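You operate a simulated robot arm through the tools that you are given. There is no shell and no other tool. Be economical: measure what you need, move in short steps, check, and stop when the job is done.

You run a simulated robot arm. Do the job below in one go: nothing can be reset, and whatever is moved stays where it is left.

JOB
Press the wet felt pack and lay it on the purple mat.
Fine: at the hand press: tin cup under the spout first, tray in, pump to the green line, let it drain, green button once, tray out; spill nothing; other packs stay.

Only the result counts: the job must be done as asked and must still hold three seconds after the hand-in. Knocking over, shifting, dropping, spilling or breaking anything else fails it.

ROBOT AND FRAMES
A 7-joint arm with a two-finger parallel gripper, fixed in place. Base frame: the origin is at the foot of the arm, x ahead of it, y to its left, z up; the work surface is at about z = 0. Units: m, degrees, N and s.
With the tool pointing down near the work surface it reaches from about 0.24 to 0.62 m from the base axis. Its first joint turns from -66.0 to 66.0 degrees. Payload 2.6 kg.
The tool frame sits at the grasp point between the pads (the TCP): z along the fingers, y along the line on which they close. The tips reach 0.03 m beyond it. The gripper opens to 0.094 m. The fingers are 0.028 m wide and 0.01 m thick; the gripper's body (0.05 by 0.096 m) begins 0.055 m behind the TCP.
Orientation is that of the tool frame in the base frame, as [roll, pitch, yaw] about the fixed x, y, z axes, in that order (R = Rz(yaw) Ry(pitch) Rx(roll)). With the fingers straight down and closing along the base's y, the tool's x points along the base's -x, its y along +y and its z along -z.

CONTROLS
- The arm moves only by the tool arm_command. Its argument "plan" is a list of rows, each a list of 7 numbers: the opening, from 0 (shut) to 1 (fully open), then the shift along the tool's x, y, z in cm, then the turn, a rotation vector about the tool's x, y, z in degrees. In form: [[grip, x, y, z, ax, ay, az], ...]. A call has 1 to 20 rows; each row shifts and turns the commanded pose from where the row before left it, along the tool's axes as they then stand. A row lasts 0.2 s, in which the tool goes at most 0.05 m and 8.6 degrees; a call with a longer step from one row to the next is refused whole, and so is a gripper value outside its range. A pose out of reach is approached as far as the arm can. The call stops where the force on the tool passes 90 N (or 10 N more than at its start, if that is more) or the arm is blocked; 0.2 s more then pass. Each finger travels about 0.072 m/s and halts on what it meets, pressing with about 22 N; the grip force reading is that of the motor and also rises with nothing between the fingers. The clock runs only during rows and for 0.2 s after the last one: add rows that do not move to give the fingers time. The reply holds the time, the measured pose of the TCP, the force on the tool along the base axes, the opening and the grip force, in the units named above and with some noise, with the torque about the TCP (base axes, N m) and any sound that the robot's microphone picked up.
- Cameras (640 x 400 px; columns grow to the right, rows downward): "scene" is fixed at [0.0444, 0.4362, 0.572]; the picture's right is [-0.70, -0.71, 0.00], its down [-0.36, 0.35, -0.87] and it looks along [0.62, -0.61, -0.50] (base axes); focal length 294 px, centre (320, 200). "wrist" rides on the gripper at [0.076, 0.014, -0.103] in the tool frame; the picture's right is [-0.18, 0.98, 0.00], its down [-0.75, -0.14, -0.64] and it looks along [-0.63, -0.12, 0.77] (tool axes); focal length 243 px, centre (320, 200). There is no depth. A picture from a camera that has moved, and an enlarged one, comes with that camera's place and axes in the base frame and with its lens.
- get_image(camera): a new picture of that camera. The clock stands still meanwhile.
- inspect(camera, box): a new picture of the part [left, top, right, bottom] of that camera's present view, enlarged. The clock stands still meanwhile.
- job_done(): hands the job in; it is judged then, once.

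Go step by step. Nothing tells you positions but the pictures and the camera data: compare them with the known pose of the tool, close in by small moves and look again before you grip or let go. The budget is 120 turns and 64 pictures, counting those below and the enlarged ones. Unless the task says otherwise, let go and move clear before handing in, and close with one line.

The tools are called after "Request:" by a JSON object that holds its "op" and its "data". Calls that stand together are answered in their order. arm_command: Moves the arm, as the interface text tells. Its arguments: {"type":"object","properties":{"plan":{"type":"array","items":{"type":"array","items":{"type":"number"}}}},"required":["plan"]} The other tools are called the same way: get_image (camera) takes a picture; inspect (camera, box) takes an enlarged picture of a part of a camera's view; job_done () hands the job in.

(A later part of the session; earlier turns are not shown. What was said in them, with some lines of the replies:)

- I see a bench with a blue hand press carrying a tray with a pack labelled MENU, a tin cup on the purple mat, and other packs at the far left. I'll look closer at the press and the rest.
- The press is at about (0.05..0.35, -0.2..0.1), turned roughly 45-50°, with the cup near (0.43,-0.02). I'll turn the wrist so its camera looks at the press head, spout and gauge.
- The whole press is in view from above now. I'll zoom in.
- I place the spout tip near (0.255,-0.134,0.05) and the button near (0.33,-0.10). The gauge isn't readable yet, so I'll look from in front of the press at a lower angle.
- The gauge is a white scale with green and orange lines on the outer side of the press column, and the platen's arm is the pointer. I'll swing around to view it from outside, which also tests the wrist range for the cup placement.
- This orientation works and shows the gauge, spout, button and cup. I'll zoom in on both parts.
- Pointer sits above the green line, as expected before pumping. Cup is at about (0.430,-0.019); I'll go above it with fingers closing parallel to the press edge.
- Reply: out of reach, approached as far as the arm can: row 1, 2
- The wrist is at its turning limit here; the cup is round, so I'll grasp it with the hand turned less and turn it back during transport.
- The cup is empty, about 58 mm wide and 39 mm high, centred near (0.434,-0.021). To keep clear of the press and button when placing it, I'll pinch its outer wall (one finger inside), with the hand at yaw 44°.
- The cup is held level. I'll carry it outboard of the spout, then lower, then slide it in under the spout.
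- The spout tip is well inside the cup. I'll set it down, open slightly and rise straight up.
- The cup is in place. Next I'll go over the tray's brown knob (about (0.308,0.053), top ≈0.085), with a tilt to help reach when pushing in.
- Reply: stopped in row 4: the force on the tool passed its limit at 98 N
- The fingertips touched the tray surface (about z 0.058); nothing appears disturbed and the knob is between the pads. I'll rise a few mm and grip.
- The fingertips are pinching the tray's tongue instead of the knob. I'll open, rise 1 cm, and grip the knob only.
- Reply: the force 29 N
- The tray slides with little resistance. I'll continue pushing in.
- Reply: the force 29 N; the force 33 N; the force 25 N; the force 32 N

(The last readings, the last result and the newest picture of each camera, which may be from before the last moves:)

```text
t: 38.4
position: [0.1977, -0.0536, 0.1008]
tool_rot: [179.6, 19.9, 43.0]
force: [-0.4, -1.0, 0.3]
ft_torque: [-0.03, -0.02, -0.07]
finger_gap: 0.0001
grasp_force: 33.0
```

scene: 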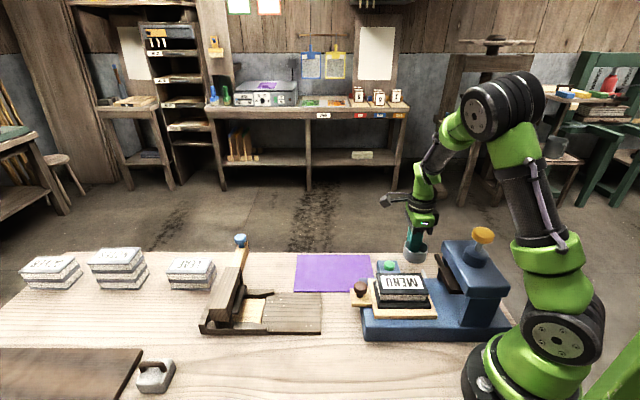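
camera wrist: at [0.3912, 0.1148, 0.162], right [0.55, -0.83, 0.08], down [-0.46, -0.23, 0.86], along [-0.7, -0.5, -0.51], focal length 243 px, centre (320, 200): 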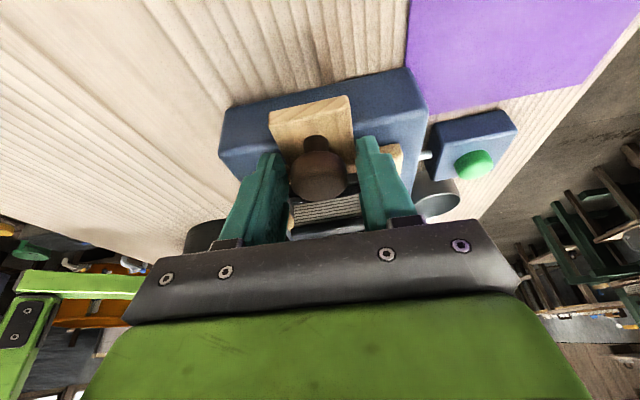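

The fingers slid off the knob, meaning the tray reached its stop. I'll rise straight up, back off and check.

Request:
{"op": "arm_command", "data": {"plan": [[0, -0.34, 0, -0.94, 0, 0, 0], [0, -0.68, 0, -1.88, 0, 0, 0], [0, -0.68, 0, -1.88, 0, 0, 0], [0, 1, 0, -3, 0, 0, 0], [0, 2, 0, -3, 0, 0, 0], [0, 0, 0, 0, 0, 0, 0]]}}

Request:
{"op": "get_image", "data": {"camera": "wrist"}}

Request:
{"op": "inspect", "data": {"camera": "scene", "box": [360, 220, 520, 330]}}

```text
t: 39.8
position: [0.2317, -0.019, 0.1988]
tool_rot: [179.5, 19.8, 43.1]
force: [0.1, -0.9, 0.5]
ft_torque: [0.0, -0.03, -0.05]
finger_gap: 0.0
grasp_force: 32.7
```

```text
21 pictures are left
camera wrist: at [0.3179, 0.0436, 0.2688], right [0.55, -0.83, 0.07], down [-0.46, -0.23, 0.86], along [-0.7, -0.5, -0.51], focal length 243 px, centre (320, 200)
```

wrist: 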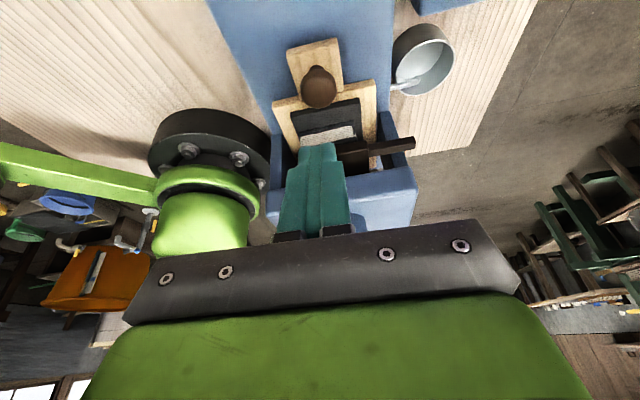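

```text
3.64 times, centred on (440, 275) of scene
camera zoom: at [0.0444, 0.4362, 0.572], right [-0.7, -0.71, 0.0], down [-0.36, 0.35, -0.87], along [0.62, -0.61, -0.5], focal length 1070 px, centre (-116, -73)
```

zoom: 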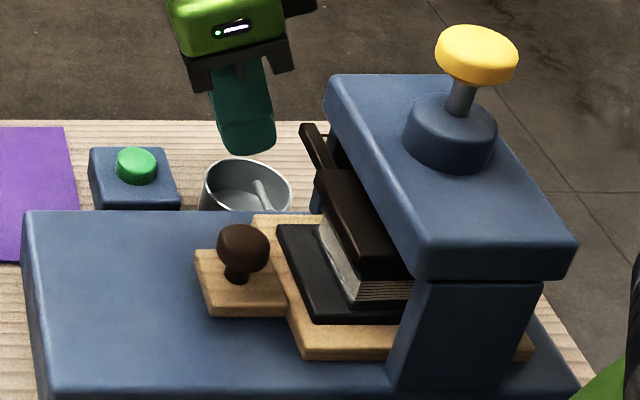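

The tray backed out about 8 mm when the fingers slipped. I'll push the knob in again from behind with closed fingers until it meets its stop.

Request:
{"op": "arm_command", "data": {"plan": [[0, 2.44, 0.1, -0.88, 0, 0, 0], [0, 1.2, 0, 3.3, 0, 0, 0], [0, 1.2, 0, 3.3, 0, 0, 0], [0, 1.05, 0, 3.0, 0, 0, 0], [0, 0, 0, 0, 0, 0, 0], [0, -0.94, 0, 0.34, 0, 0, 0], [0, -0.94, 0, 0.34, 0, 0, 0], [0, -0.47, 0, 0.17, 0, 0, 0], [0, 0, 0, 0, 0, 0, 0]]}}

Request:
{"op": "inspect", "data": {"camera": "scene", "box": [360, 220, 520, 330]}}

```text
t: 41.8
position: [0.2372, -0.0192, 0.0947]
tool_rot: [179.3, 19.2, 43.3]
force: [17.4, 21.8, -3.0]
ft_torque: [0.4, -0.16, -0.14]
finger_gap: 0.0
grasp_force: 33.1
```

```text
3.64 times, centred on (440, 275) of scene
camera zoom: at [0.0444, 0.4362, 0.572], right [-0.7, -0.71, 0.0], down [-0.36, 0.35, -0.87], along [0.62, -0.61, -0.5], focal length 1070 px, centre (-116, -73)
```

zoom: 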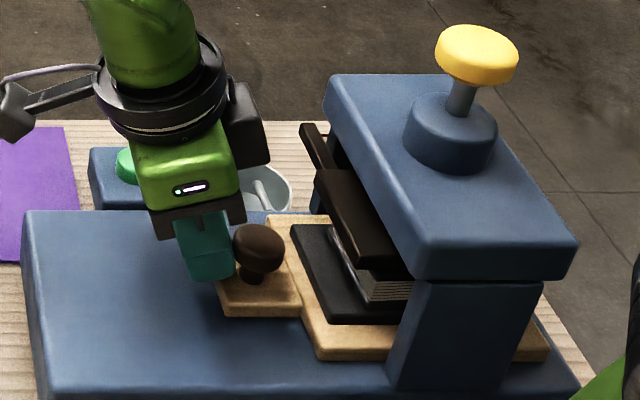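

Request:
{"op": "arm_command", "data": {"plan": [[0, -0.28, 0, 0.1, 0, 0, 0], [0, -0.28, 0, 0.1, 0, 0, 0], [0, 0, 0, 0, 0, 0, 0]]}}

```text
t: 42.5
position: [0.2365, -0.0194, 0.0958]
tool_rot: [179.2, 18.6, 43.5]
force: [38.6, 51.3, -25.2]
ft_torque: [1.15, -0.62, -0.37]
finger_gap: 0.0
grasp_force: 32.5
```

The tray is firmly at its stop. I'll back off, rise, and turn toward the yellow pump knob (about (0.150,-0.102,0.233)), approaching from the outer side.

Request:
{"op": "arm_command", "data": {"plan": [[0, 2.8, 0, -1.0, 0, 0, 0], [0, -1.36, 0, -3.76, 0, 0, 0], [0, -1.36, 0, -3.76, 0, 0, 0], [0, -1.36, 0, -3.76, 0, 0, 0], [0, -1.36, 0, -3.76, 0, 0, 0], [0, -1.36, 0, -3.76, 0, 0, 0], [0, 0, 0, 0, 0, 7, 0], [0, 0, 0, 0, 0, 7, 0], [0, 0, 0, 0, 0, 5, 0], [0, 0, 0, 0, 0, 0, 7.7], [0, 0, 0, 0, 0, 0, 7.7], [0, 0, 0, 0, 0, 0, 7.7], [0, 0, 0, 0, 0, 0, 7.7], [0, 0, 0, 0, 0, 0, 7.7], [0, 0, 0, 0, 0, 0, 7.7], [0, 0, 0, 0, 0, 0, 7.7], [0, 0, 0, 0, 0, 0, 7.7], [0, 0, 0, 0, 0, 0, 7.7]]}}

```text
t: 46.4
position: [0.2506, -0.0033, 0.2941]
tool_rot: [179.2, -0.2, -26.2]
force: [-0.3, -0.9, 0.6]
ft_torque: [0.02, -0.03, 0.02]
finger_gap: 0.0001
grasp_force: 32.8
```

Request:
{"op": "arm_command", "data": {"plan": [[0, 1.3, 3.2, -0.5, 0, 0, 0], [0, 1.3, 3.2, -0.5, 0, 0, 0], [0, 1.3, 3.2, -0.5, 0, 0, 0], [0, 1.2, 3.1, -0.5, 0, 0, 0], [0, 0, 0, 0, 0, 0, 7.8], [0, 0, 0, 0, 0, -7.5, 0], [0, 0, 0, 0, 0, -7.5, 0], [0, 0, 0, 0, 0, -7.5, 0], [0, 0, 0, 0, 0, -7.5, 0], [0, 0, 0, 0, 0, 0, 0]]}}

Request:
{"op": "get_image", "data": {"camera": "wrist"}}

```text
t: 48.5
position: [0.2404, -0.1404, 0.3161]
tool_rot: [179.2, 29.7, -34.3]
force: [-0.1, 0.0, -1.2]
ft_torque: [-0.02, -0.03, 0.01]
finger_gap: 0.0001
grasp_force: 33.3
```

```text
18 pictures are left
camera wrist: at [0.3304, -0.2161, 0.3678], right [-0.68, -0.73, 0.1], down [-0.19, 0.31, 0.93], along [-0.71, 0.61, -0.35], focal length 243 px, centre (320, 200)
```

wrist: 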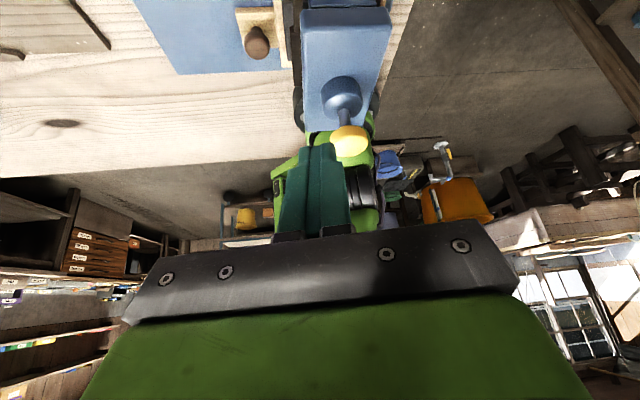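

Request:
{"op": "arm_command", "data": {"plan": [[0, -2.67, 0.69, 1.54, 0, 0, 0], [0, -2.67, 0.69, 1.54, 0, 0, 0], [0, -2.67, 0.69, 1.54, 0, 0, 0], [0, 0, 0, 0, 0, 0, 0]]}}

Request:
{"op": "inspect", "data": {"camera": "scene", "box": [420, 170, 540, 260]}}

Request:
{"op": "get_image", "data": {"camera": "wrist"}}

```text
t: 49.5
position: [0.153, -0.1057, 0.319]
tool_rot: [179.0, 29.7, -34.3]
force: [0.1, 0.7, 0.4]
ft_torque: [0.0, -0.01, 0.0]
finger_gap: 0.0
grasp_force: 33.0
```

```text
4.44 times, centred on (480, 215) of scene
camera zoom: at [0.0444, 0.4362, 0.572], right [-0.7, -0.71, 0.0], down [-0.36, 0.35, -0.87], along [0.62, -0.61, -0.5], focal length 1308 px, centre (-391, 133)
```

zoom: 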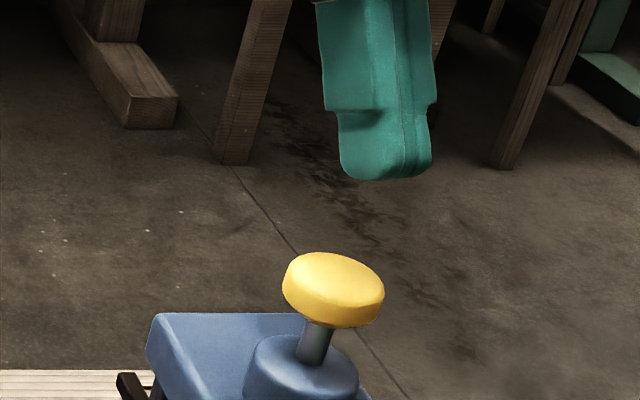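

```text
16 pictures are left
camera wrist: at [0.2434, -0.182, 0.3694], right [-0.68, -0.73, 0.1], down [-0.19, 0.32, 0.93], along [-0.71, 0.61, -0.35], focal length 243 px, centre (320, 200)
```

wrist: 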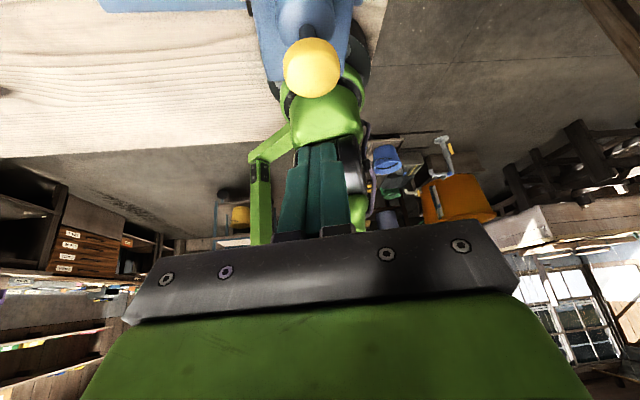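

Fingertips are above the pump knob. I'll descend, then press gently and watch the force.

Request:
{"op": "arm_command", "data": {"plan": [[0, 1, 0, 1.73, 0, 0, 0], [0, 1, 0, 1.73, 0, 0, 0], [0, 0.25, 0, 0.43, 0, 0, 0], [0, 0.25, 0, 0.43, 0, 0, 0], [0, 0, 0, 0, 0, 0, 0]]}}

```text
t: 50.8
position: [0.154, -0.1062, 0.2678]
tool_rot: [179.1, 29.7, -34.3]
force: [0.2, 0.0, 3.0]
ft_torque: [0.0, -0.05, -0.05]
finger_gap: 0.0
grasp_force: 33.3
```

Request:
{"op": "arm_command", "data": {"plan": [[0, 0.25, 0, 0.43, 0, 0, 0], [0, 0.25, 0, 0.43, 0, 0, 0], [0, 0, 0, 0, 0, 0, 0]]}}

```text
t: 51.5
position: [0.1546, -0.1064, 0.2567]
tool_rot: [179.1, 29.7, -34.4]
force: [2.2, 1.1, 4.1]
ft_torque: [0.02, -0.03, -0.02]
finger_gap: 0.0004
grasp_force: 33.3
```

Request:
{"op": "arm_command", "data": {"plan": [[0, 0.25, 0, 0.43, 0, 0, 0], [0, 0.25, 0, 0.43, 0, 0, 0], [0, 0, 0, 0, 0, 0, 0]]}}

Request:
{"op": "inspect", "data": {"camera": "scene", "box": [420, 190, 520, 265]}}

```text
t: 52.4
position: [0.1513, -0.1069, 0.2487]
tool_rot: [179.2, 29.5, -34.4]
force: [-5.5, 4.6, 43.2]
ft_torque: [0.25, 0.32, 0.29]
finger_gap: 0.0
grasp_force: 32.7
```

```text
5.33 times, centred on (470, 228) of scene
camera zoom: at [0.0443, 0.4362, 0.572], right [-0.7, -0.71, 0.0], down [-0.36, 0.35, -0.87], along [0.62, -0.61, -0.5], focal length 1570 px, centre (-480, 53)
```

zoom: 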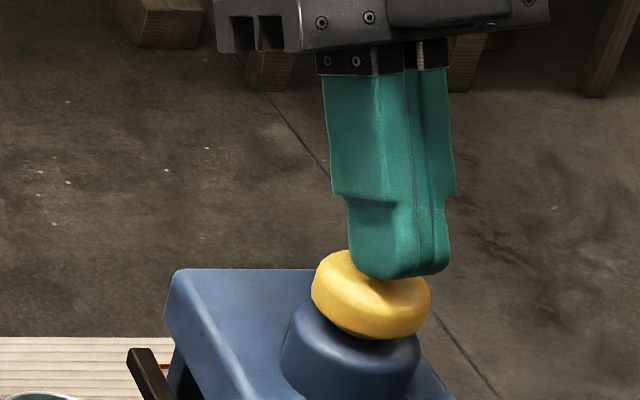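

The knob bottomed out: that's one full stroke. I'll release and go look at the gauge.

Request:
{"op": "arm_command", "data": {"plan": [[0, -1, 0, -1.73, 0, 0, 0], [0, -1, 0, -1.73, 0, 0, 0], [0, 3.5, 0.8, -2, 0, 0, 0], [0, 3.5, 0.8, -2, 0, 0, 0], [0, 3.5, 0.9, -2, 0, 0, 0], [0, 1, 0, 1.73, 0, 0, 0], [0, 1, 0, 1.73, 0, 0, 0], [0, 0, 0, 0, 0, 0, 0]]}}

Request:
{"op": "get_image", "data": {"camera": "wrist"}}

```text
t: 54.1
position: [0.2384, -0.1945, 0.2461]
tool_rot: [179.1, 29.6, -34.2]
force: [-0.2, -0.1, -0.3]
ft_torque: [0.04, -0.02, 0.01]
finger_gap: 0.0
grasp_force: 33.1
```

```text
14 pictures are left
camera wrist: at [0.3278, -0.2702, 0.2977], right [-0.68, -0.73, 0.1], down [-0.19, 0.31, 0.93], along [-0.71, 0.61, -0.35], focal length 243 px, centre (320, 200)
```

wrist: 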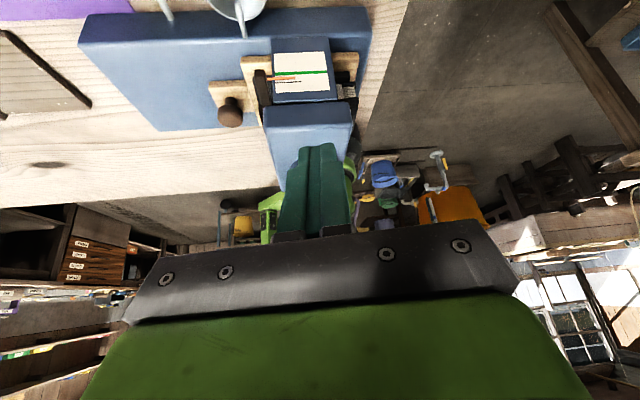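

Good view; I'll zoom in on the gauge.

Request:
{"op": "inspect", "data": {"camera": "wrist", "box": [240, 30, 360, 110]}}

```text
5.00 times, centred on (300, 70) of wrist
camera zoom: at [0.3278, -0.2702, 0.2977], right [-0.68, -0.73, 0.1], down [-0.19, 0.31, 0.93], along [-0.71, 0.61, -0.35], focal length 1213 px, centre (420, 850)
```

zoom: 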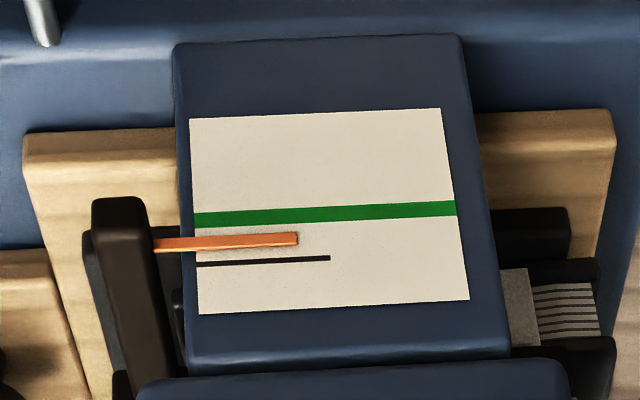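

One stroke moved the pointer about 40% of the way from the start mark to the green line. I'll do a second identical stroke and look again.

Request:
{"op": "arm_command", "data": {"plan": [[0, -1, 0, -1.73, 0, 0, 0], [0, -1, 0, -1.73, 0, 0, 0], [0, -3.5, -0.8, 2, 0, 0, 0], [0, -3.5, -0.8, 2, 0, 0, 0], [0, -3.5, -0.9, 2, 0, 0, 0], [0, 0.75, 0, 1.3, 0, 0, 0], [0, 0.5, 0, 0.87, 0, 0, 0], [0, 0.25, 0, 0.43, 0, 0, 0], [0, 0.25, 0, 0.43, 0, 0, 0], [0, 0.25, 0, 0.43, 0, 0, 0], [0, 0, 0, 0, 0, 0, 0]]}}

```text
t: 56.5
position: [0.1513, -0.107, 0.2463]
tool_rot: [179.0, 29.6, -34.3]
force: [-11.4, -2.4, 50.8]
ft_torque: [0.04, 0.46, 0.17]
finger_gap: 0.0001
grasp_force: 32.6
```

Request:
{"op": "arm_command", "data": {"plan": [[0, -1, 0, -1.73, 0, 0, 0], [0, -1, 0, -1.73, 0, 0, 0], [0, 3.5, 0.8, -2, 0, 0, 0], [0, 3.5, 0.8, -2, 0, 0, 0], [0, 3.5, 0.9, -2, 0, 0, 0], [0, 1, 0, 1.73, 0, 0, 0], [0, 1, 0, 1.73, 0, 0, 0], [0, 0, 0, 0, 0, 0, 0]]}}

Request:
{"op": "inspect", "data": {"camera": "wrist", "box": [240, 30, 360, 110]}}

```text
t: 58.4
position: [0.2387, -0.1936, 0.2464]
tool_rot: [179.1, 29.7, -34.2]
force: [-0.1, 0.5, -0.5]
ft_torque: [-0.01, 0.02, -0.03]
finger_gap: 0.0002
grasp_force: 33.1
```

```text
5.00 times, centred on (300, 70) of wrist
camera zoom: at [0.3289, -0.2705, 0.2979], right [-0.68, -0.73, 0.1], down [-0.19, 0.32, 0.93], along [-0.71, 0.61, -0.36], focal length 1213 px, centre (420, 850)
```

zoom: 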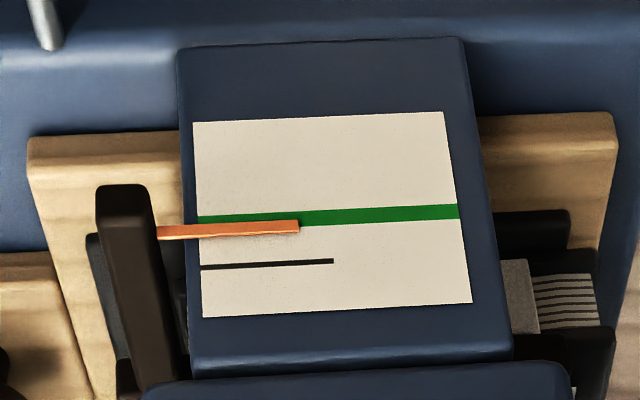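

Two strokes brought it about 77% of the way; a full third would overshoot. I'll make a partial stroke of roughly half, watching depth.

Request:
{"op": "arm_command", "data": {"plan": [[0, -1, 0, -1.73, 0, 0, 0], [0, -1, 0, -1.73, 0, 0, 0], [0, -3.5, -0.8, 2, 0, 0, 0], [0, -3.5, -0.8, 2, 0, 0, 0], [0, -3.5, -0.9, 2, 0, 0, 0], [0, 0.5, 0, 0.87, 0, 0, 0], [0, 0.25, 0, 0.43, 0, 0, 0], [0, 0, 0, 0, 0, 0, 0]]}}

```text
t: 60.1
position: [0.1524, -0.107, 0.2713]
tool_rot: [179.2, 29.7, -34.2]
force: [0.5, 0.2, 0.9]
ft_torque: [0.0, 0.02, -0.02]
finger_gap: 0.0
grasp_force: 33.2
```

Request:
{"op": "arm_command", "data": {"plan": [[0, 0.1, 0, 0.17, 0, 0, 0], [0, 0, 0, 0, 0, 0, 0]]}}

Request:
{"op": "arm_command", "data": {"plan": [[0, 0.25, 0, 0.43, 0, 0, 0], [0, 0.2, 0, 0.35, 0, 0, 0], [0, 0, 0, 0, 0, 0, 0]]}}

```text
t: 60.8
position: [0.1518, -0.1066, 0.2711]
tool_rot: [179.2, 29.7, -34.3]
force: [0.0, 0.0, 1.1]
ft_torque: [-0.03, -0.01, -0.02]
finger_gap: 0.0
grasp_force: 32.7
```

```text
t: 61.5
position: [0.1527, -0.107, 0.2613]
tool_rot: [179.1, 29.7, -34.2]
force: [0.1, -1.0, 3.5]
ft_torque: [-0.04, 0.03, 0.03]
finger_gap: 0.0002
grasp_force: 33.2
```

Request:
{"op": "arm_command", "data": {"plan": [[0, 0.13, 0, 0.22, 0, 0, 0], [0, 0, 0, 0, 0, 0, 0], [0, -1, 0, -1.73, 0, 0, 0], [0, -0.4, 0, -0.69, 0, 0, 0], [0, 3.5, 0.8, -2, 0, 0, 0], [0, 3.5, 0.8, -2, 0, 0, 0], [0, 3.5, 0.9, -2, 0, 0, 0], [0, 1, 0, 1.73, 0, 0, 0], [0, 1, 0, 1.73, 0, 0, 0], [0, 0, 0, 0, 0, 0, 0]]}}

Request:
{"op": "inspect", "data": {"camera": "wrist", "box": [240, 30, 360, 110]}}

```text
t: 63.8
position: [0.239, -0.1955, 0.2473]
tool_rot: [179.1, 29.7, -34.3]
force: [0.1, -0.8, -0.2]
ft_torque: [-0.03, 0.0, 0.01]
finger_gap: 0.0001
grasp_force: 33.7
```

```text
5.00 times, centred on (300, 70) of wrist
camera zoom: at [0.3286, -0.2707, 0.2999], right [-0.68, -0.73, 0.1], down [-0.19, 0.32, 0.93], along [-0.71, 0.61, -0.36], focal length 1213 px, centre (420, 850)
```

zoom: 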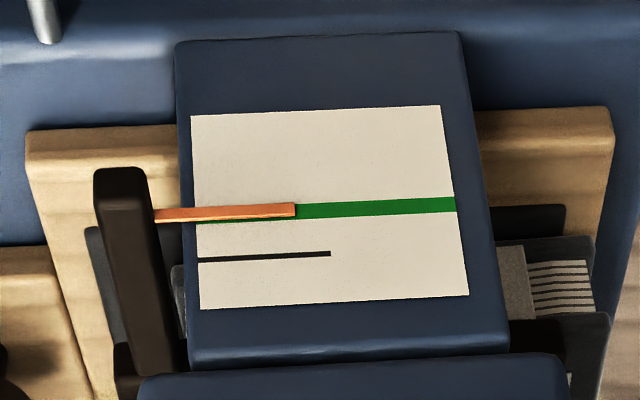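

The pointer is on the green line. I'll let it drain while moving level above the green button.

Request:
{"op": "arm_command", "data": {"plan": [[0, 0, 0, 0, 0, 7.5, 0], [0, 0, 0, 0, 0, 7.5, 0], [0, 0, 0, 0, 0, 7.5, 0], [0, 0, 0, 0, 0, 7.4, 0], [0, 0.6, -3.3, 0, 0, 0, 0], [0, 0.6, -3.3, 0, 0, 0, 0], [0, 0.6, -3.3, 0, 0, 0, 0], [0, 0.4, -3.2, 0, 0, 0, 0], [0, 0, 0, 3, 0, 0, 0], [0, 0, 0, 3, 0, 0, 0], [0, 0, 0, 2.7, 0, 0, 0], [0, 0, 0, 0, 0, 0, 0], [0, 0, 0, 0, 0, 0, 0], [0, 0, 0, 0, 0, 0, 0], [0, 0, 0, 0, 0, 0, 0], [0, 0, 0, 0, 0, 0, 0], [0, 0, 0, 0, 0, 0, 0], [0, 0, 0, 0, 0, 0, 0], [0, 0, 0, 0, 0, 0, 0], [0, 0, 0, 0, 0, 0, 0]]}}

Request:
{"op": "get_image", "data": {"camera": "wrist"}}

```text
t: 68.0
position: [0.3279, -0.0999, 0.1579]
tool_rot: [179.3, -0.2, -33.9]
force: [1.0, -0.7, 0.5]
ft_torque: [0.03, 0.0, 0.01]
finger_gap: 0.0001
grasp_force: 33.2
```

```text
10 pictures are left
camera wrist: at [0.3839, -0.1525, 0.2615], right [-0.7, -0.71, 0.01], down [-0.55, 0.55, 0.64], along [-0.46, 0.44, -0.77], focal length 243 px, centre (320, 200)
```

wrist: 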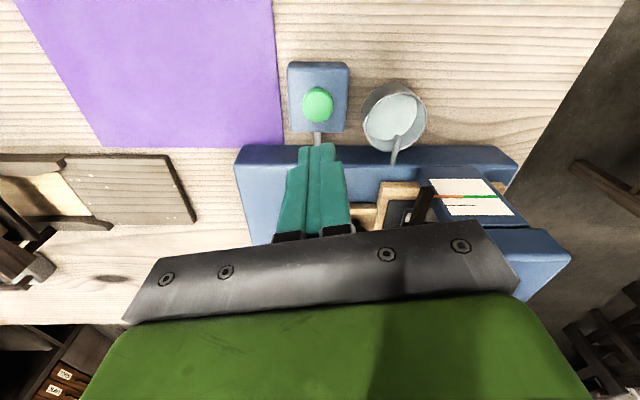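

Button is at about (0.335,-0.105). I'll align over it and wait for draining.

Request:
{"op": "arm_command", "data": {"plan": [[0, 0.9, 0, 0, 0, 0, 0], [0, 0, 0, 0, 0, 0, 0], [0, 0, 0, 0, 0, 0, 0], [0, 0, 0, 0, 0, 0, 0], [0, 0, 0, 0, 0, 0, 0], [0, 0, 0, 0, 0, 0, 0], [0, 0, 0, 0, 0, 0, 0], [0, 0, 0, 0, 0, 0, 0], [0, 0, 0, 0, 0, 0, 0], [0, 0, 0, 0, 0, 0, 0], [0, 0, 0, 0, 0, 0, 0], [0, 0, 0, 0, 0, 0, 0], [0, 0, 0, 0, 0, 0, 0], [0, 0, 0, 0, 0, 0, 0], [0, 0, 0, 0, 0, 0, 0], [0, 0, 0, 0, 0, 0, 0], [0, 0, 0, 0, 0, 0, 0], [0, 0, 0, 0, 0, 0, 0], [0, 0, 0, 0, 0, 0, 0], [0, 0, 0, 0, 0, 0, 0]]}}

Request:
{"op": "arm_command", "data": {"plan": [[0, 0, 0, 0, 0, 0, 0], [0, 0, 0, 0, 0, 0, 0], [0, 0, 0, 0, 0, 0, 0], [0, 0, 0, 0, 0, 0, 0], [0, 0, 0, 0, 0, 0, 0], [0, 0, 0, 0, 0, 0, 0], [0, 0, 0, 0, 0, 0, 0], [0, 0, 0, 0, 0, 0, 0], [0, 0, 0, 0, 0, 0, 0], [0, 0, 0, 0, 0, 0, 0], [0, 0, 0, 0, 0, 0, 0], [0, 0, 0, 0, 0, 0, 0], [0, 0, 0, 0, 0, 0, 0], [0, 0, 0, 0, 0, 0, 0], [0, 0, 0, 0, 0, 0, 0], [0, 0, 0, 0, 0, 0, 0], [0, 0, 0, 0, 0, 0, 0], [0, 0, 0, 0, 0, 0, 0], [0, 0, 0, 0, 0, 0, 0], [0, 0, 0, 0, 0, 0, 0]]}}

Request:
{"op": "inspect", "data": {"camera": "wrist", "box": [260, 50, 540, 225]}}

```text
t: 72.2
position: [0.3359, -0.1048, 0.1597]
tool_rot: [179.2, -0.2, -33.7]
force: [-0.7, -0.3, 0.7]
ft_torque: [0.0, 0.01, 0.0]
finger_gap: 0.0
grasp_force: 33.0
```

```text
t: 76.3
position: [0.3368, -0.1036, 0.1589]
tool_rot: [179.2, -0.2, -33.8]
force: [1.0, -0.6, -0.7]
ft_torque: [0.0, 0.02, -0.01]
finger_gap: 0.0
grasp_force: 33.1
```

```text
2.29 times, centred on (400, 138) of wrist
camera zoom: at [0.3919, -0.1577, 0.2618], right [-0.7, -0.71, 0.01], down [-0.55, 0.55, 0.64], along [-0.46, 0.44, -0.77], focal length 555 px, centre (137, 343)
```

zoom: 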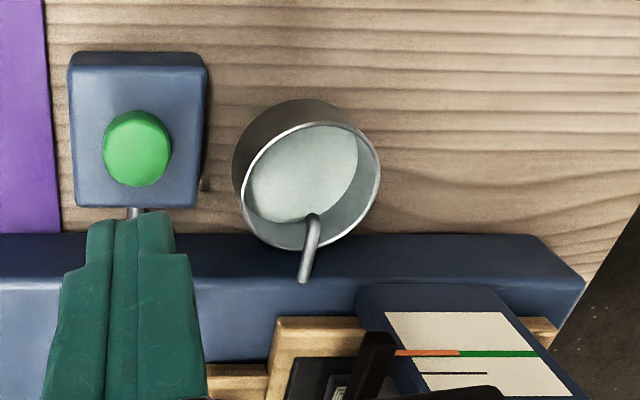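

Water has collected in the cup, no stream visible, and the pointer is still on the line. I'll wait a bit more and then approach the button.

Request:
{"op": "arm_command", "data": {"plan": [[0, 0, 0, 0, 0, 0, 0], [0, 0, 0, 0, 0, 0, 0], [0, 0, 0, 0, 0, 0, 0], [0, 0, 0, 0, 0, 0, 0], [0, 0, 0, 0, 0, 0, 0], [0, 0, 0, 0, 0, 0, 0], [0, 0, 0, 0, 0, 0, 0], [0, 0, 0, 0, 0, 0, 0], [0, 0, 0, 0, 0, 0, 0], [0, 0, 0, 0, 0, 0, 0], [0, 0, 0, 0, 0, 0, 0], [0, 0, 0, 0, 0, 0, 0], [0, 0, 0, 0, 0, 0, 0], [0, 0, 0, 0, 0, 0, 0], [0, 0, 0, 0, 0, 0, 0], [0, 0, 0, 0, 0, 0, 0], [0, 0, 0, 2, 0, 0, 0], [0, 0, 0, 2, 0, 0, 0], [0, 0, 0, 2, 0, 0, 0], [0, 0, 0, 0, 0, 0, 0]]}}

Request:
{"op": "arm_command", "data": {"plan": [[0, 0, 0, 0.5, 0, 0, 0], [0, 0, 0, 0.4, 0, 0, 0], [0, 0, 0, 0, 0, 0, 0]]}}

```text
t: 80.5
position: [0.3354, -0.1052, 0.0973]
tool_rot: [179.2, -0.2, -33.9]
force: [-0.8, -0.1, -0.7]
ft_torque: [0.0, -0.02, 0.02]
finger_gap: 0.0002
grasp_force: 32.9
```

```text
t: 81.3
position: [0.3356, -0.1042, 0.0887]
tool_rot: [179.2, -0.2, -33.8]
force: [-0.6, 0.0, -0.5]
ft_torque: [-0.02, -0.02, -0.02]
finger_gap: 0.0
grasp_force: 33.8
```

Request:
{"op": "arm_command", "data": {"plan": [[0, 0, 0, 0.3, 0, 0, 0], [0, 0, 0, 0.3, 0, 0, 0], [0, 0, 0, 0, 0, 0, 0]]}}

```text
t: 82.2
position: [0.3368, -0.1058, 0.0831]
tool_rot: [179.2, -0.3, -33.8]
force: [-0.4, 0.2, 0.7]
ft_torque: [0.01, 0.04, 0.0]
finger_gap: 0.0
grasp_force: 33.0
```

Request:
{"op": "arm_command", "data": {"plan": [[0, 0, 0, 0.3, 0, 0, 0], [0, 0, 0, 0.2, 0, 0, 0], [0, 0, 0, 0, 0, 0, 0]]}}

```text
t: 83.0
position: [0.3354, -0.1058, 0.0782]
tool_rot: [179.2, -0.3, -33.8]
force: [0.0, 0.1, -1.0]
ft_torque: [-0.03, 0.01, 0.01]
finger_gap: 0.0
grasp_force: 33.3
```

Request:
{"op": "arm_command", "data": {"plan": [[0, 0, 0, 0.2, 0, 0, 0], [0, 0, 0, 0.2, 0, 0, 0], [0, 0, 0, 0, 0, 0, 0]]}}

```text
t: 83.8
position: [0.3358, -0.1068, 0.0752]
tool_rot: [179.2, -0.2, -33.9]
force: [-0.2, -0.9, 0.1]
ft_torque: [0.0, 0.01, -0.02]
finger_gap: 0.0
grasp_force: 33.2
```

Request:
{"op": "arm_command", "data": {"plan": [[0, 0, 0, 0.25, 0, 0, 0], [0, 0, 0, 0.25, 0, 0, 0], [0, 0, 0, 0, 0, 0, 0]]}}

```text
t: 84.5
position: [0.3367, -0.1054, 0.0698]
tool_rot: [179.2, -0.2, -33.7]
force: [0.1, 1.2, 1.5]
ft_torque: [0.05, 0.02, -0.01]
finger_gap: 0.0002
grasp_force: 33.2
heard: click
```

The button clicked once. I'll rise and check the gauge and button.

Request:
{"op": "arm_command", "data": {"plan": [[0, 0, 0, -3, 0, 0, 0], [0, 0, 0, -4, 0, 0, 0], [0, 0, 0, -3, 0, 0, 0], [0, 0, 0, 0, 0, 0, 0], [0, 0, 0, 0, 0, 0, 0], [0, 0, 0, 0, 0, 0, 0]]}}

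Request:
{"op": "inspect", "data": {"camera": "wrist", "box": [260, 50, 540, 225]}}

```text
t: 86.0
position: [0.3373, -0.1035, 0.1693]
tool_rot: [179.1, -0.2, -33.8]
force: [0.3, -0.2, -0.2]
ft_torque: [0.01, -0.01, -0.04]
finger_gap: 0.0
grasp_force: 33.0
```

```text
2.29 times, centred on (400, 138) of wrist
camera zoom: at [0.3935, -0.1559, 0.2721], right [-0.7, -0.71, 0.01], down [-0.55, 0.55, 0.64], along [-0.46, 0.44, -0.77], focal length 555 px, centre (137, 343)
```

zoom: 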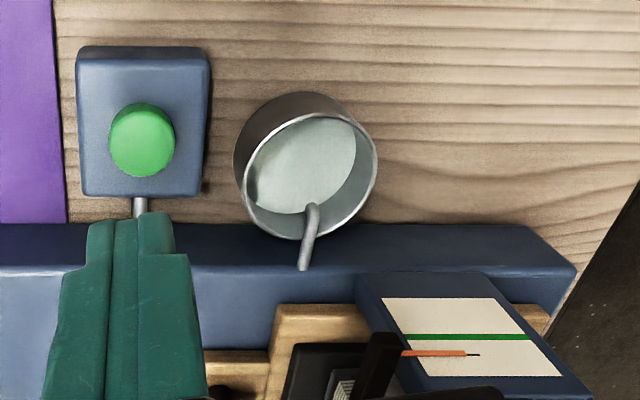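

The press is released (pointer back at start). Next I'll turn back to the tray knob, grip it properly and pull it out.

Request:
{"op": "arm_command", "data": {"plan": [[0, 0, 0, -4, 0, 0, 0], [0.2, 0, 0, -4, 0, 0, 0], [0.4, 0, 0, 0, 0, 0, -7.78], [0.6, 0, 0, 0, 0, 0, -7.78], [0.6, 0, 0, 0, 0, 0, -7.78], [0.6, 0, 0, 0, 0, 0, -7.78], [0.6, 0, 0, 0, 0, 0, -7.78], [0.6, 0, 0, 0, 0, 0, -7.78], [0.6, 0, 0, 0, 0, 0, -7.78], [0.6, 0, 0, 0, 0, 0, -7.78], [0.6, 0, 0, 0, 0, 0, -7.78], [0.6, 0, 0, 0, 0, 0, -7.78], [0.6, 0, -3.3, 0, 0, 0, 0], [0.6, 0, -3.3, 0, 0, 0, 0], [0.6, 0, -3.3, 0, 0, 0, 0], [0.6, 0, -3.3, 0, 0, 0, 0], [0.6, 0, 0, 0, 0.8, -7, 0], [0.6, 0, 0, 0, 0, -7, 0], [0.6, 0, 0, 0, 0, -6, 0], [0.6, 0, 0, 0, 0, 0, 0]]}}

```text
t: 90.2
position: [0.2464, -0.0098, 0.2488]
tool_rot: [-179.6, 20.8, 44.1]
force: [-0.3, -0.1, -0.2]
ft_torque: [0.01, -0.04, -0.01]
finger_gap: 0.056
grasp_force: 0.1
```

Request:
{"op": "arm_command", "data": {"plan": [[0.6, -1.92, -0.1, 0.73, 0, 0, 0], [0.6, -1.92, -0.1, 0.73, 0, 0, 0], [0.6, 1.3, 0, 3.4, 0, 0, 0], [0.6, 1.3, 0, 3.4, 0, 0, 0], [0.6, 1.27, 0, 3.4, 0, 0, 0], [0.6, 0, 0, 0, 0, 0, 0]]}}

Request:
{"op": "get_image", "data": {"camera": "wrist"}}

```text
t: 91.5
position: [0.2125, -0.0335, 0.1382]
tool_rot: [-179.5, 20.7, 44.1]
force: [0.5, -0.2, 0.1]
ft_torque: [0.01, -0.01, -0.03]
finger_gap: 0.0563
grasp_force: 0.1
```

```text
7 pictures are left
camera wrist: at [0.3, 0.0304, 0.2069], right [0.56, -0.83, 0.06], down [-0.44, -0.23, 0.87], along [-0.7, -0.51, -0.49], focal length 243 px, centre (320, 200)
```

wrist: 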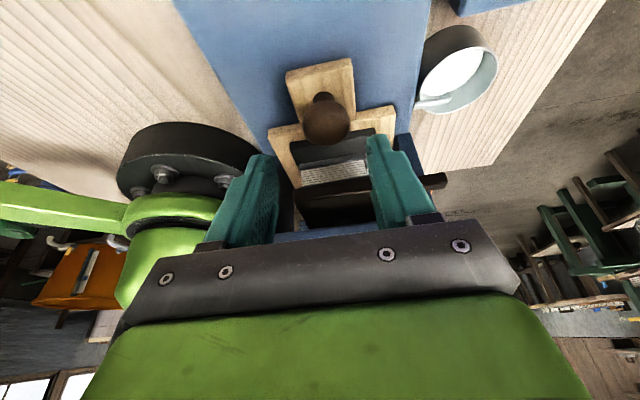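

Request:
{"op": "arm_command", "data": {"plan": [[0.6, 0.5, 0.7, 1.3, 0, 0, 0], [0.6, 0.5, 0, 1.3, 0, 0, 0], [0.6, 0.42, 0, 1.14, 0, 0, 0], [0.6, 0, 0, 0, 0, 0, 0], [0.3, 0, 0, 0, 0, 0, 0], [0, 0, 0, 0, 0, 0, 0], [0, 0, 0, 0, 0, 0, 0], [0, 0, 0, 0, 0, 0, 0]]}}

```text
t: 93.3
position: [0.2168, -0.0374, 0.0987]
tool_rot: [-179.3, 20.8, 44.1]
force: [-13.7, 22.6, 2.4]
ft_torque: [-0.06, 0.43, -0.18]
finger_gap: 0.0293
grasp_force: 44.7
```

Knob gripped. Pulling the tray out.

Request:
{"op": "arm_command", "data": {"plan": [[0, 0, -0.3, 0, 0, 0, 0], [0, 0.93, 0, -0.35, 0, 0, 0], [0, 0.93, 0, -0.35, 0, 0, 0], [0, 0.93, 0, -0.35, 0, 0, 0], [0, 0, 0, 0, 0, 0, 0]]}}

```text
t: 94.5
position: [0.2379, -0.0173, 0.0996]
tool_rot: [-179.4, 20.7, 44.2]
force: [-5.0, 5.7, -37.7]
ft_torque: [0.2, -0.15, 0.17]
finger_gap: 0.0294
grasp_force: 44.5
```

Request:
{"op": "arm_command", "data": {"plan": [[0, 0.98, 0, -0.22, 0, 0, 0], [0, 0.93, 0, -0.35, 0, 0, 0], [0, 0.93, 0, -0.35, 0, 0, 0], [0, 0.93, 0, -0.35, 0, 0, 0], [0, 0.93, 0, -0.35, 0, 0, 0], [0, 0, 0, 0, 0, 0, 0]]}}

```text
t: 96.0
position: [0.274, 0.0178, 0.0972]
tool_rot: [-179.3, 20.9, 43.8]
force: [-20.2, 20.2, 40.0]
ft_torque: [0.39, 0.45, -0.17]
finger_gap: 0.0295
grasp_force: 45.3
```

Request:
{"op": "arm_command", "data": {"plan": [[0, 0.88, -0.2, -0.46, 0, 0, 0], [0, 0.93, 0, -0.35, 0, 0, 0], [0, 0.93, 0, -0.35, 0, 0, 0], [0, 0.93, 0, -0.35, 0, 0, 0], [0, 0.93, 0, -0.35, 0, 0, 0], [0, 0, 0, 0, 0, 0, 0]]}}

Request:
{"op": "inspect", "data": {"camera": "scene", "box": [300, 220, 500, 345]}}

```text
t: 97.3
position: [0.3074, 0.0535, 0.0985]
tool_rot: [-179.5, 20.7, 44.2]
force: [-1.0, 0.9, -40.0]
ft_torque: [0.13, -0.1, -0.01]
finger_gap: 0.0293
grasp_force: 45.2
```

```text
3.20 times, centred on (400, 282) of scene
camera zoom: at [0.0446, 0.4362, 0.572], right [-0.7, -0.71, 0.0], down [-0.36, 0.35, -0.87], along [0.62, -0.61, -0.5], focal length 942 px, centre (64, -64)
```

zoom: 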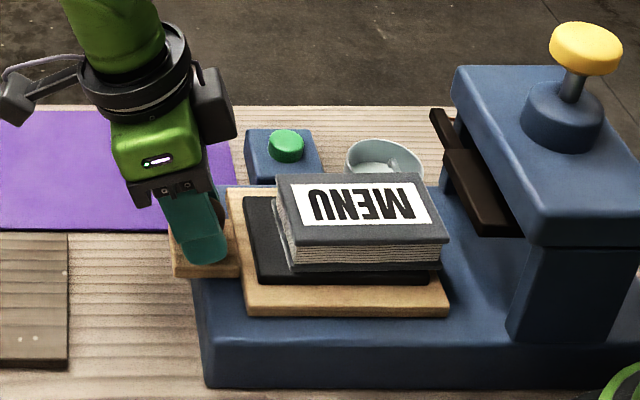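

The pack has turned light (pressed) and the tray is nearly fully out. I'll pull the last few millimetres, then release.

Request:
{"op": "arm_command", "data": {"plan": [[0, 0.42, 0, 0.0, 0, 0, 0], [0, 0.28, 0, -0.1, 0, 0, 0], [0, 0, 0, 0, 0, 0, 0]]}}

```text
t: 98.2
position: [0.3122, 0.0577, 0.0984]
tool_rot: [-179.5, 20.9, 44.0]
force: [-19.5, -8.5, 3.8]
ft_torque: [0.39, 0.0, -0.05]
finger_gap: 0.0293
grasp_force: 45.3
```

Request:
{"op": "arm_command", "data": {"plan": [[0.3, 0, 0, 0, 0, 0, 0], [0.6, 0, 0, 0, 0, 0, 0], [0.6, -0.71, 0, -1.87, 0, 0, 0], [0.8, -1.06, 0, -2.8, 0, 0, 0], [1, -1.06, 0, -2.8, 0, 0, 0], [1, -3.2, 0.1, 1.2, 0, 0, 0], [1, -3.2, 0.1, 1.2, 0, 0, 0], [1, -3.2, 0.1, 1.3, 0, 0, 0], [1, 0, 0, 0, 0, 0, 0]]}}

Request:
{"op": "get_image", "data": {"camera": "wrist"}}

```text
t: 100.2
position: [0.2426, -0.0166, 0.1785]
tool_rot: [-179.6, 20.7, 44.2]
force: [0.6, -0.1, -0.3]
ft_torque: [0.01, -0.03, -0.02]
finger_gap: 0.0942
grasp_force: 0.0
```

```text
5 pictures are left
camera wrist: at [0.3307, 0.0483, 0.2467], right [0.56, -0.83, 0.06], down [-0.44, -0.23, 0.87], along [-0.7, -0.51, -0.49], focal length 243 px, centre (320, 200)
```

wrist: 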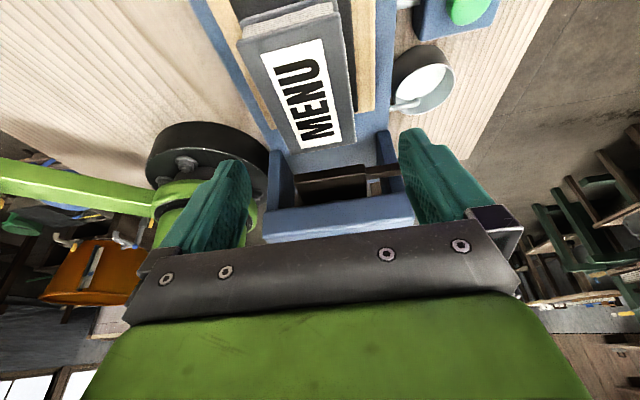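

The pack measures about 60×102 mm, centre near (0.233,-0.019), top ≈0.098. I'll centre over it, lower and grip across its short side.

Request:
{"op": "arm_command", "data": {"plan": [[1, 0, -0.45, 0, 0, 0, 0], [1, 0.71, 0, 1.87, 0, 0, 0], [1, 0.71, 0, 1.87, 0, 0, 0], [1, 0.71, 0, 1.87, 0, 0, 0], [1, 0.42, 0, 1.1, 0, 0, 0], [1, 0, 0, 0, 0, 0, 0]]}}

Request:
{"op": "inspect", "data": {"camera": "scene", "box": [340, 200, 500, 320]}}

```text
t: 101.5
position: [0.2382, -0.011, 0.1047]
tool_rot: [-179.6, 20.8, 44.1]
force: [0.0, -0.4, 0.8]
ft_torque: [-0.01, 0.0, 0.01]
finger_gap: 0.0938
grasp_force: 0.0
```

```text
3.33 times, centred on (420, 260) of scene
camera zoom: at [0.0444, 0.4362, 0.572], right [-0.7, -0.71, 0.0], down [-0.36, 0.35, -0.87], along [0.62, -0.61, -0.5], focal length 981 px, centre (-13, 0)
```

zoom: 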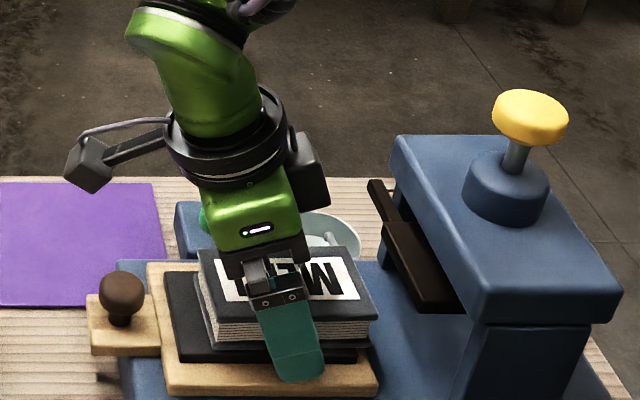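

Request:
{"op": "arm_command", "data": {"plan": [[0.7, 0, 0, 0, 0, 0, 0], [0.5, 0, 0, 0, 0, 0, 0], [0.3, 0, 0, 0, 0, 0, 0], [0.3, 0, 0, 0, 0, 0, 0], [0.3, 0, 0, 0, 0, 0, 0]]}}

```text
t: 102.8
position: [0.2378, -0.0115, 0.1039]
tool_rot: [-179.6, 20.7, 44.1]
force: [0.1, -0.6, 0.8]
ft_torque: [0.02, 0.02, 0.02]
finger_gap: 0.064
grasp_force: 22.2
```

Gripped (64 mm). I'll lift and carry it over the mat without turning.

Request:
{"op": "arm_command", "data": {"plan": [[0, -0.35, 0, -0.94, 0, 0, 0], [0, -0.71, 0, -1.87, 0, 0, 0], [0, -0.71, 0, -1.87, 0, 0, 0], [0, -0.71, 0, -1.87, 0, 0, 0], [0, -0.71, 0, -1.87, 0, 0, 0], [0, 0, 0, 0, 0, 0, 0]]}}

Request:
{"op": "inspect", "data": {"camera": "scene", "box": [320, 190, 500, 320]}}

```text
t: 104.2
position: [0.2396, -0.0113, 0.1943]
tool_rot: [-179.5, 20.6, 44.1]
force: [0.2, -0.1, -0.8]
ft_torque: [0.0, 0.0, -0.03]
finger_gap: 0.0639
grasp_force: 21.8
```

```text
3.08 times, centred on (410, 255) of scene
camera zoom: at [0.0444, 0.4362, 0.572], right [-0.7, -0.71, 0.0], down [-0.36, 0.35, -0.87], along [0.62, -0.61, -0.5], focal length 906 px, centre (43, 31)
```

zoom: 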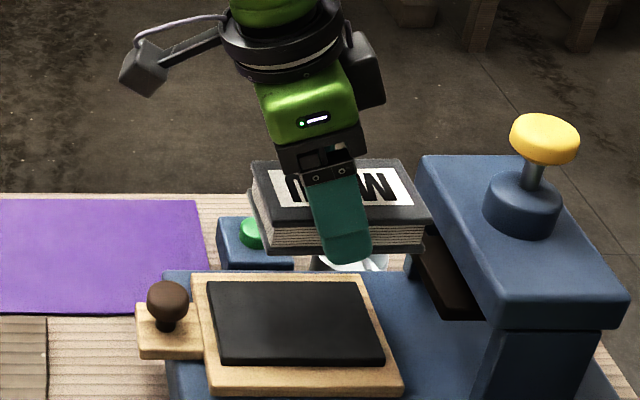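

Request:
{"op": "arm_command", "data": {"plan": [[0, 2.9, 2.7, -1.1, 0, 0, 0], [0, 2.9, 2.7, -1.1, 0, 0, 0], [0, 2.9, 2.7, -1.1, 0, 0, 0], [0, 2.9, 2.7, -1.1, 0, 0, 0], [0, 2.9, 2.7, -1.1, 0, 0, 0], [0, 0, 0, 0, 0, 0, 0], [0, 1.19, 0, 3.13, 0, 0, 0], [0, 1.19, 0, 3.13, 0, 0, 0], [0, 1.19, 0, 3.13, 0, 0, 0], [0, 0.6, 0, 1.57, 0, 0, 0], [0, 0, 0, 0, 0, 0, 0]]}}

Request:
{"op": "inspect", "data": {"camera": "scene", "box": [270, 190, 450, 320]}}

```text
t: 106.5
position: [0.4432, -0.0028, 0.0778]
tool_rot: [-179.6, 20.7, 44.1]
force: [0.3, -0.4, -0.5]
ft_torque: [0.03, 0.0, 0.01]
finger_gap: 0.0642
grasp_force: 22.1
```

```text
3.08 times, centred on (360, 255) of scene
camera zoom: at [0.0444, 0.4362, 0.572], right [-0.7, -0.71, 0.0], down [-0.36, 0.35, -0.87], along [0.62, -0.61, -0.5], focal length 906 px, centre (197, 31)
```

zoom: 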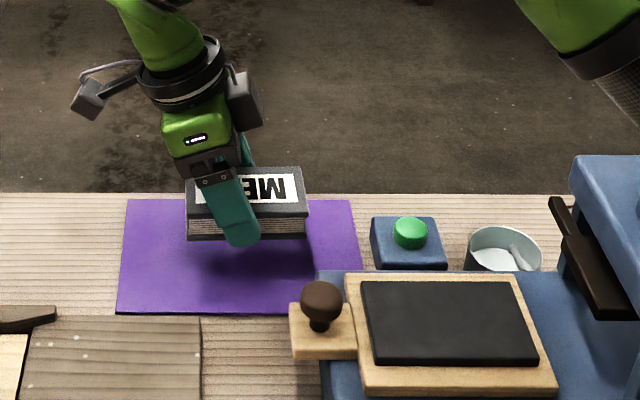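

Aligned over the mat. Lowering gently.

Request:
{"op": "arm_command", "data": {"plan": [[0, 0.57, 0, 1.5, 0, 0, 0], [0, 0.43, 0, 1.12, 0, 0, 0], [0, 0.18, 0, 0.47, 0, 0, 0], [0, 0, 0, 0, 0, 0, 0]]}}

Request:
{"op": "arm_command", "data": {"plan": [[0, 0.11, 0, 0.28, 0, 0, 0], [0, 0, 0, 0, 0, 0, 0]]}}

```text
t: 107.5
position: [0.444, -0.0022, 0.0448]
tool_rot: [-179.6, 20.7, 44.0]
force: [-0.6, 0.2, -1.3]
ft_torque: [0.0, 0.01, 0.02]
finger_gap: 0.0639
grasp_force: 21.7
```

```text
t: 108.2
position: [0.444, -0.001, 0.0419]
tool_rot: [-179.6, 20.7, 44.1]
force: [-0.2, 0.1, -1.5]
ft_torque: [0.02, 0.06, 0.02]
finger_gap: 0.0639
grasp_force: 22.3
```

Request:
{"op": "arm_command", "data": {"plan": [[0, 0.07, 0, 0.19, 0, 0, 0], [0, 0, 0, 0, 0, 0, 0]]}}

Request:
{"op": "arm_command", "data": {"plan": [[0, 0.07, 0, 0.19, 0, 0, 0], [0, 0, 0, 0, 0, 0, 0]]}}

```text
t: 108.8
position: [0.4437, -0.0013, 0.0394]
tool_rot: [-179.6, 20.7, 44.0]
force: [-0.1, -0.2, -1.4]
ft_torque: [-0.02, 0.0, 0.01]
finger_gap: 0.0636
grasp_force: 22.3
```

```text
t: 109.3
position: [0.4435, -0.0028, 0.037]
tool_rot: [-179.6, 20.7, 44.0]
force: [-10.7, 0.2, 19.1]
ft_torque: [0.09, 0.14, 0.06]
finger_gap: 0.0638
grasp_force: 22.6
```

Contact with the mat. Releasing and moving clear.

Request:
{"op": "arm_command", "data": {"plan": [[0.75, 0, 0, 0, 0, 0, 0], [0.85, 0, 0, 0, 0, 0, 0], [1, 0, 0, 0, 0, 0, 0], [1, -0.35, 0, -0.94, 0, 0, 0], [1, -0.71, 0, -1.87, 0, 0, 0], [1, -1.06, 0, -2.8, 0, 0, 0], [1, -1.06, 0, -2.8, 0, 0, 0], [1, -1.06, 0, -2.8, 0, 0, 0], [1, -1.06, 0, -2.8, 0, 0, 0], [1, 0, 0, 0, 0, 0, 0]]}}

Request:
{"op": "get_image", "data": {"camera": "scene"}}

```text
t: 111.5
position: [0.4436, -0.0015, 0.1861]
tool_rot: [-179.5, 20.7, 44.1]
force: [0.3, 0.4, -0.2]
ft_torque: [0.03, 0.01, -0.03]
finger_gap: 0.0939
grasp_force: 0.1
```

```text
1 pictures are left
```

scene: 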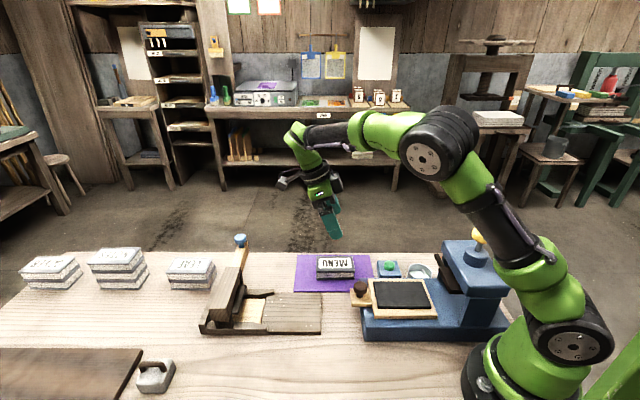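

The MENU pack lies flat on the purple mat. The tray is out, the cup is under the spout, and the other packs haven't moved, so I'm handing in.

Request:
{"op": "job_done", "data": {}}

```text
The job is handed in.
```

I pressed the wet MENU pack to the green line, let it drain into the cup, clicked the green button once, pulled the tray out and laid the pack on the purple mat; I saw no spills, and the other packs were not touched.
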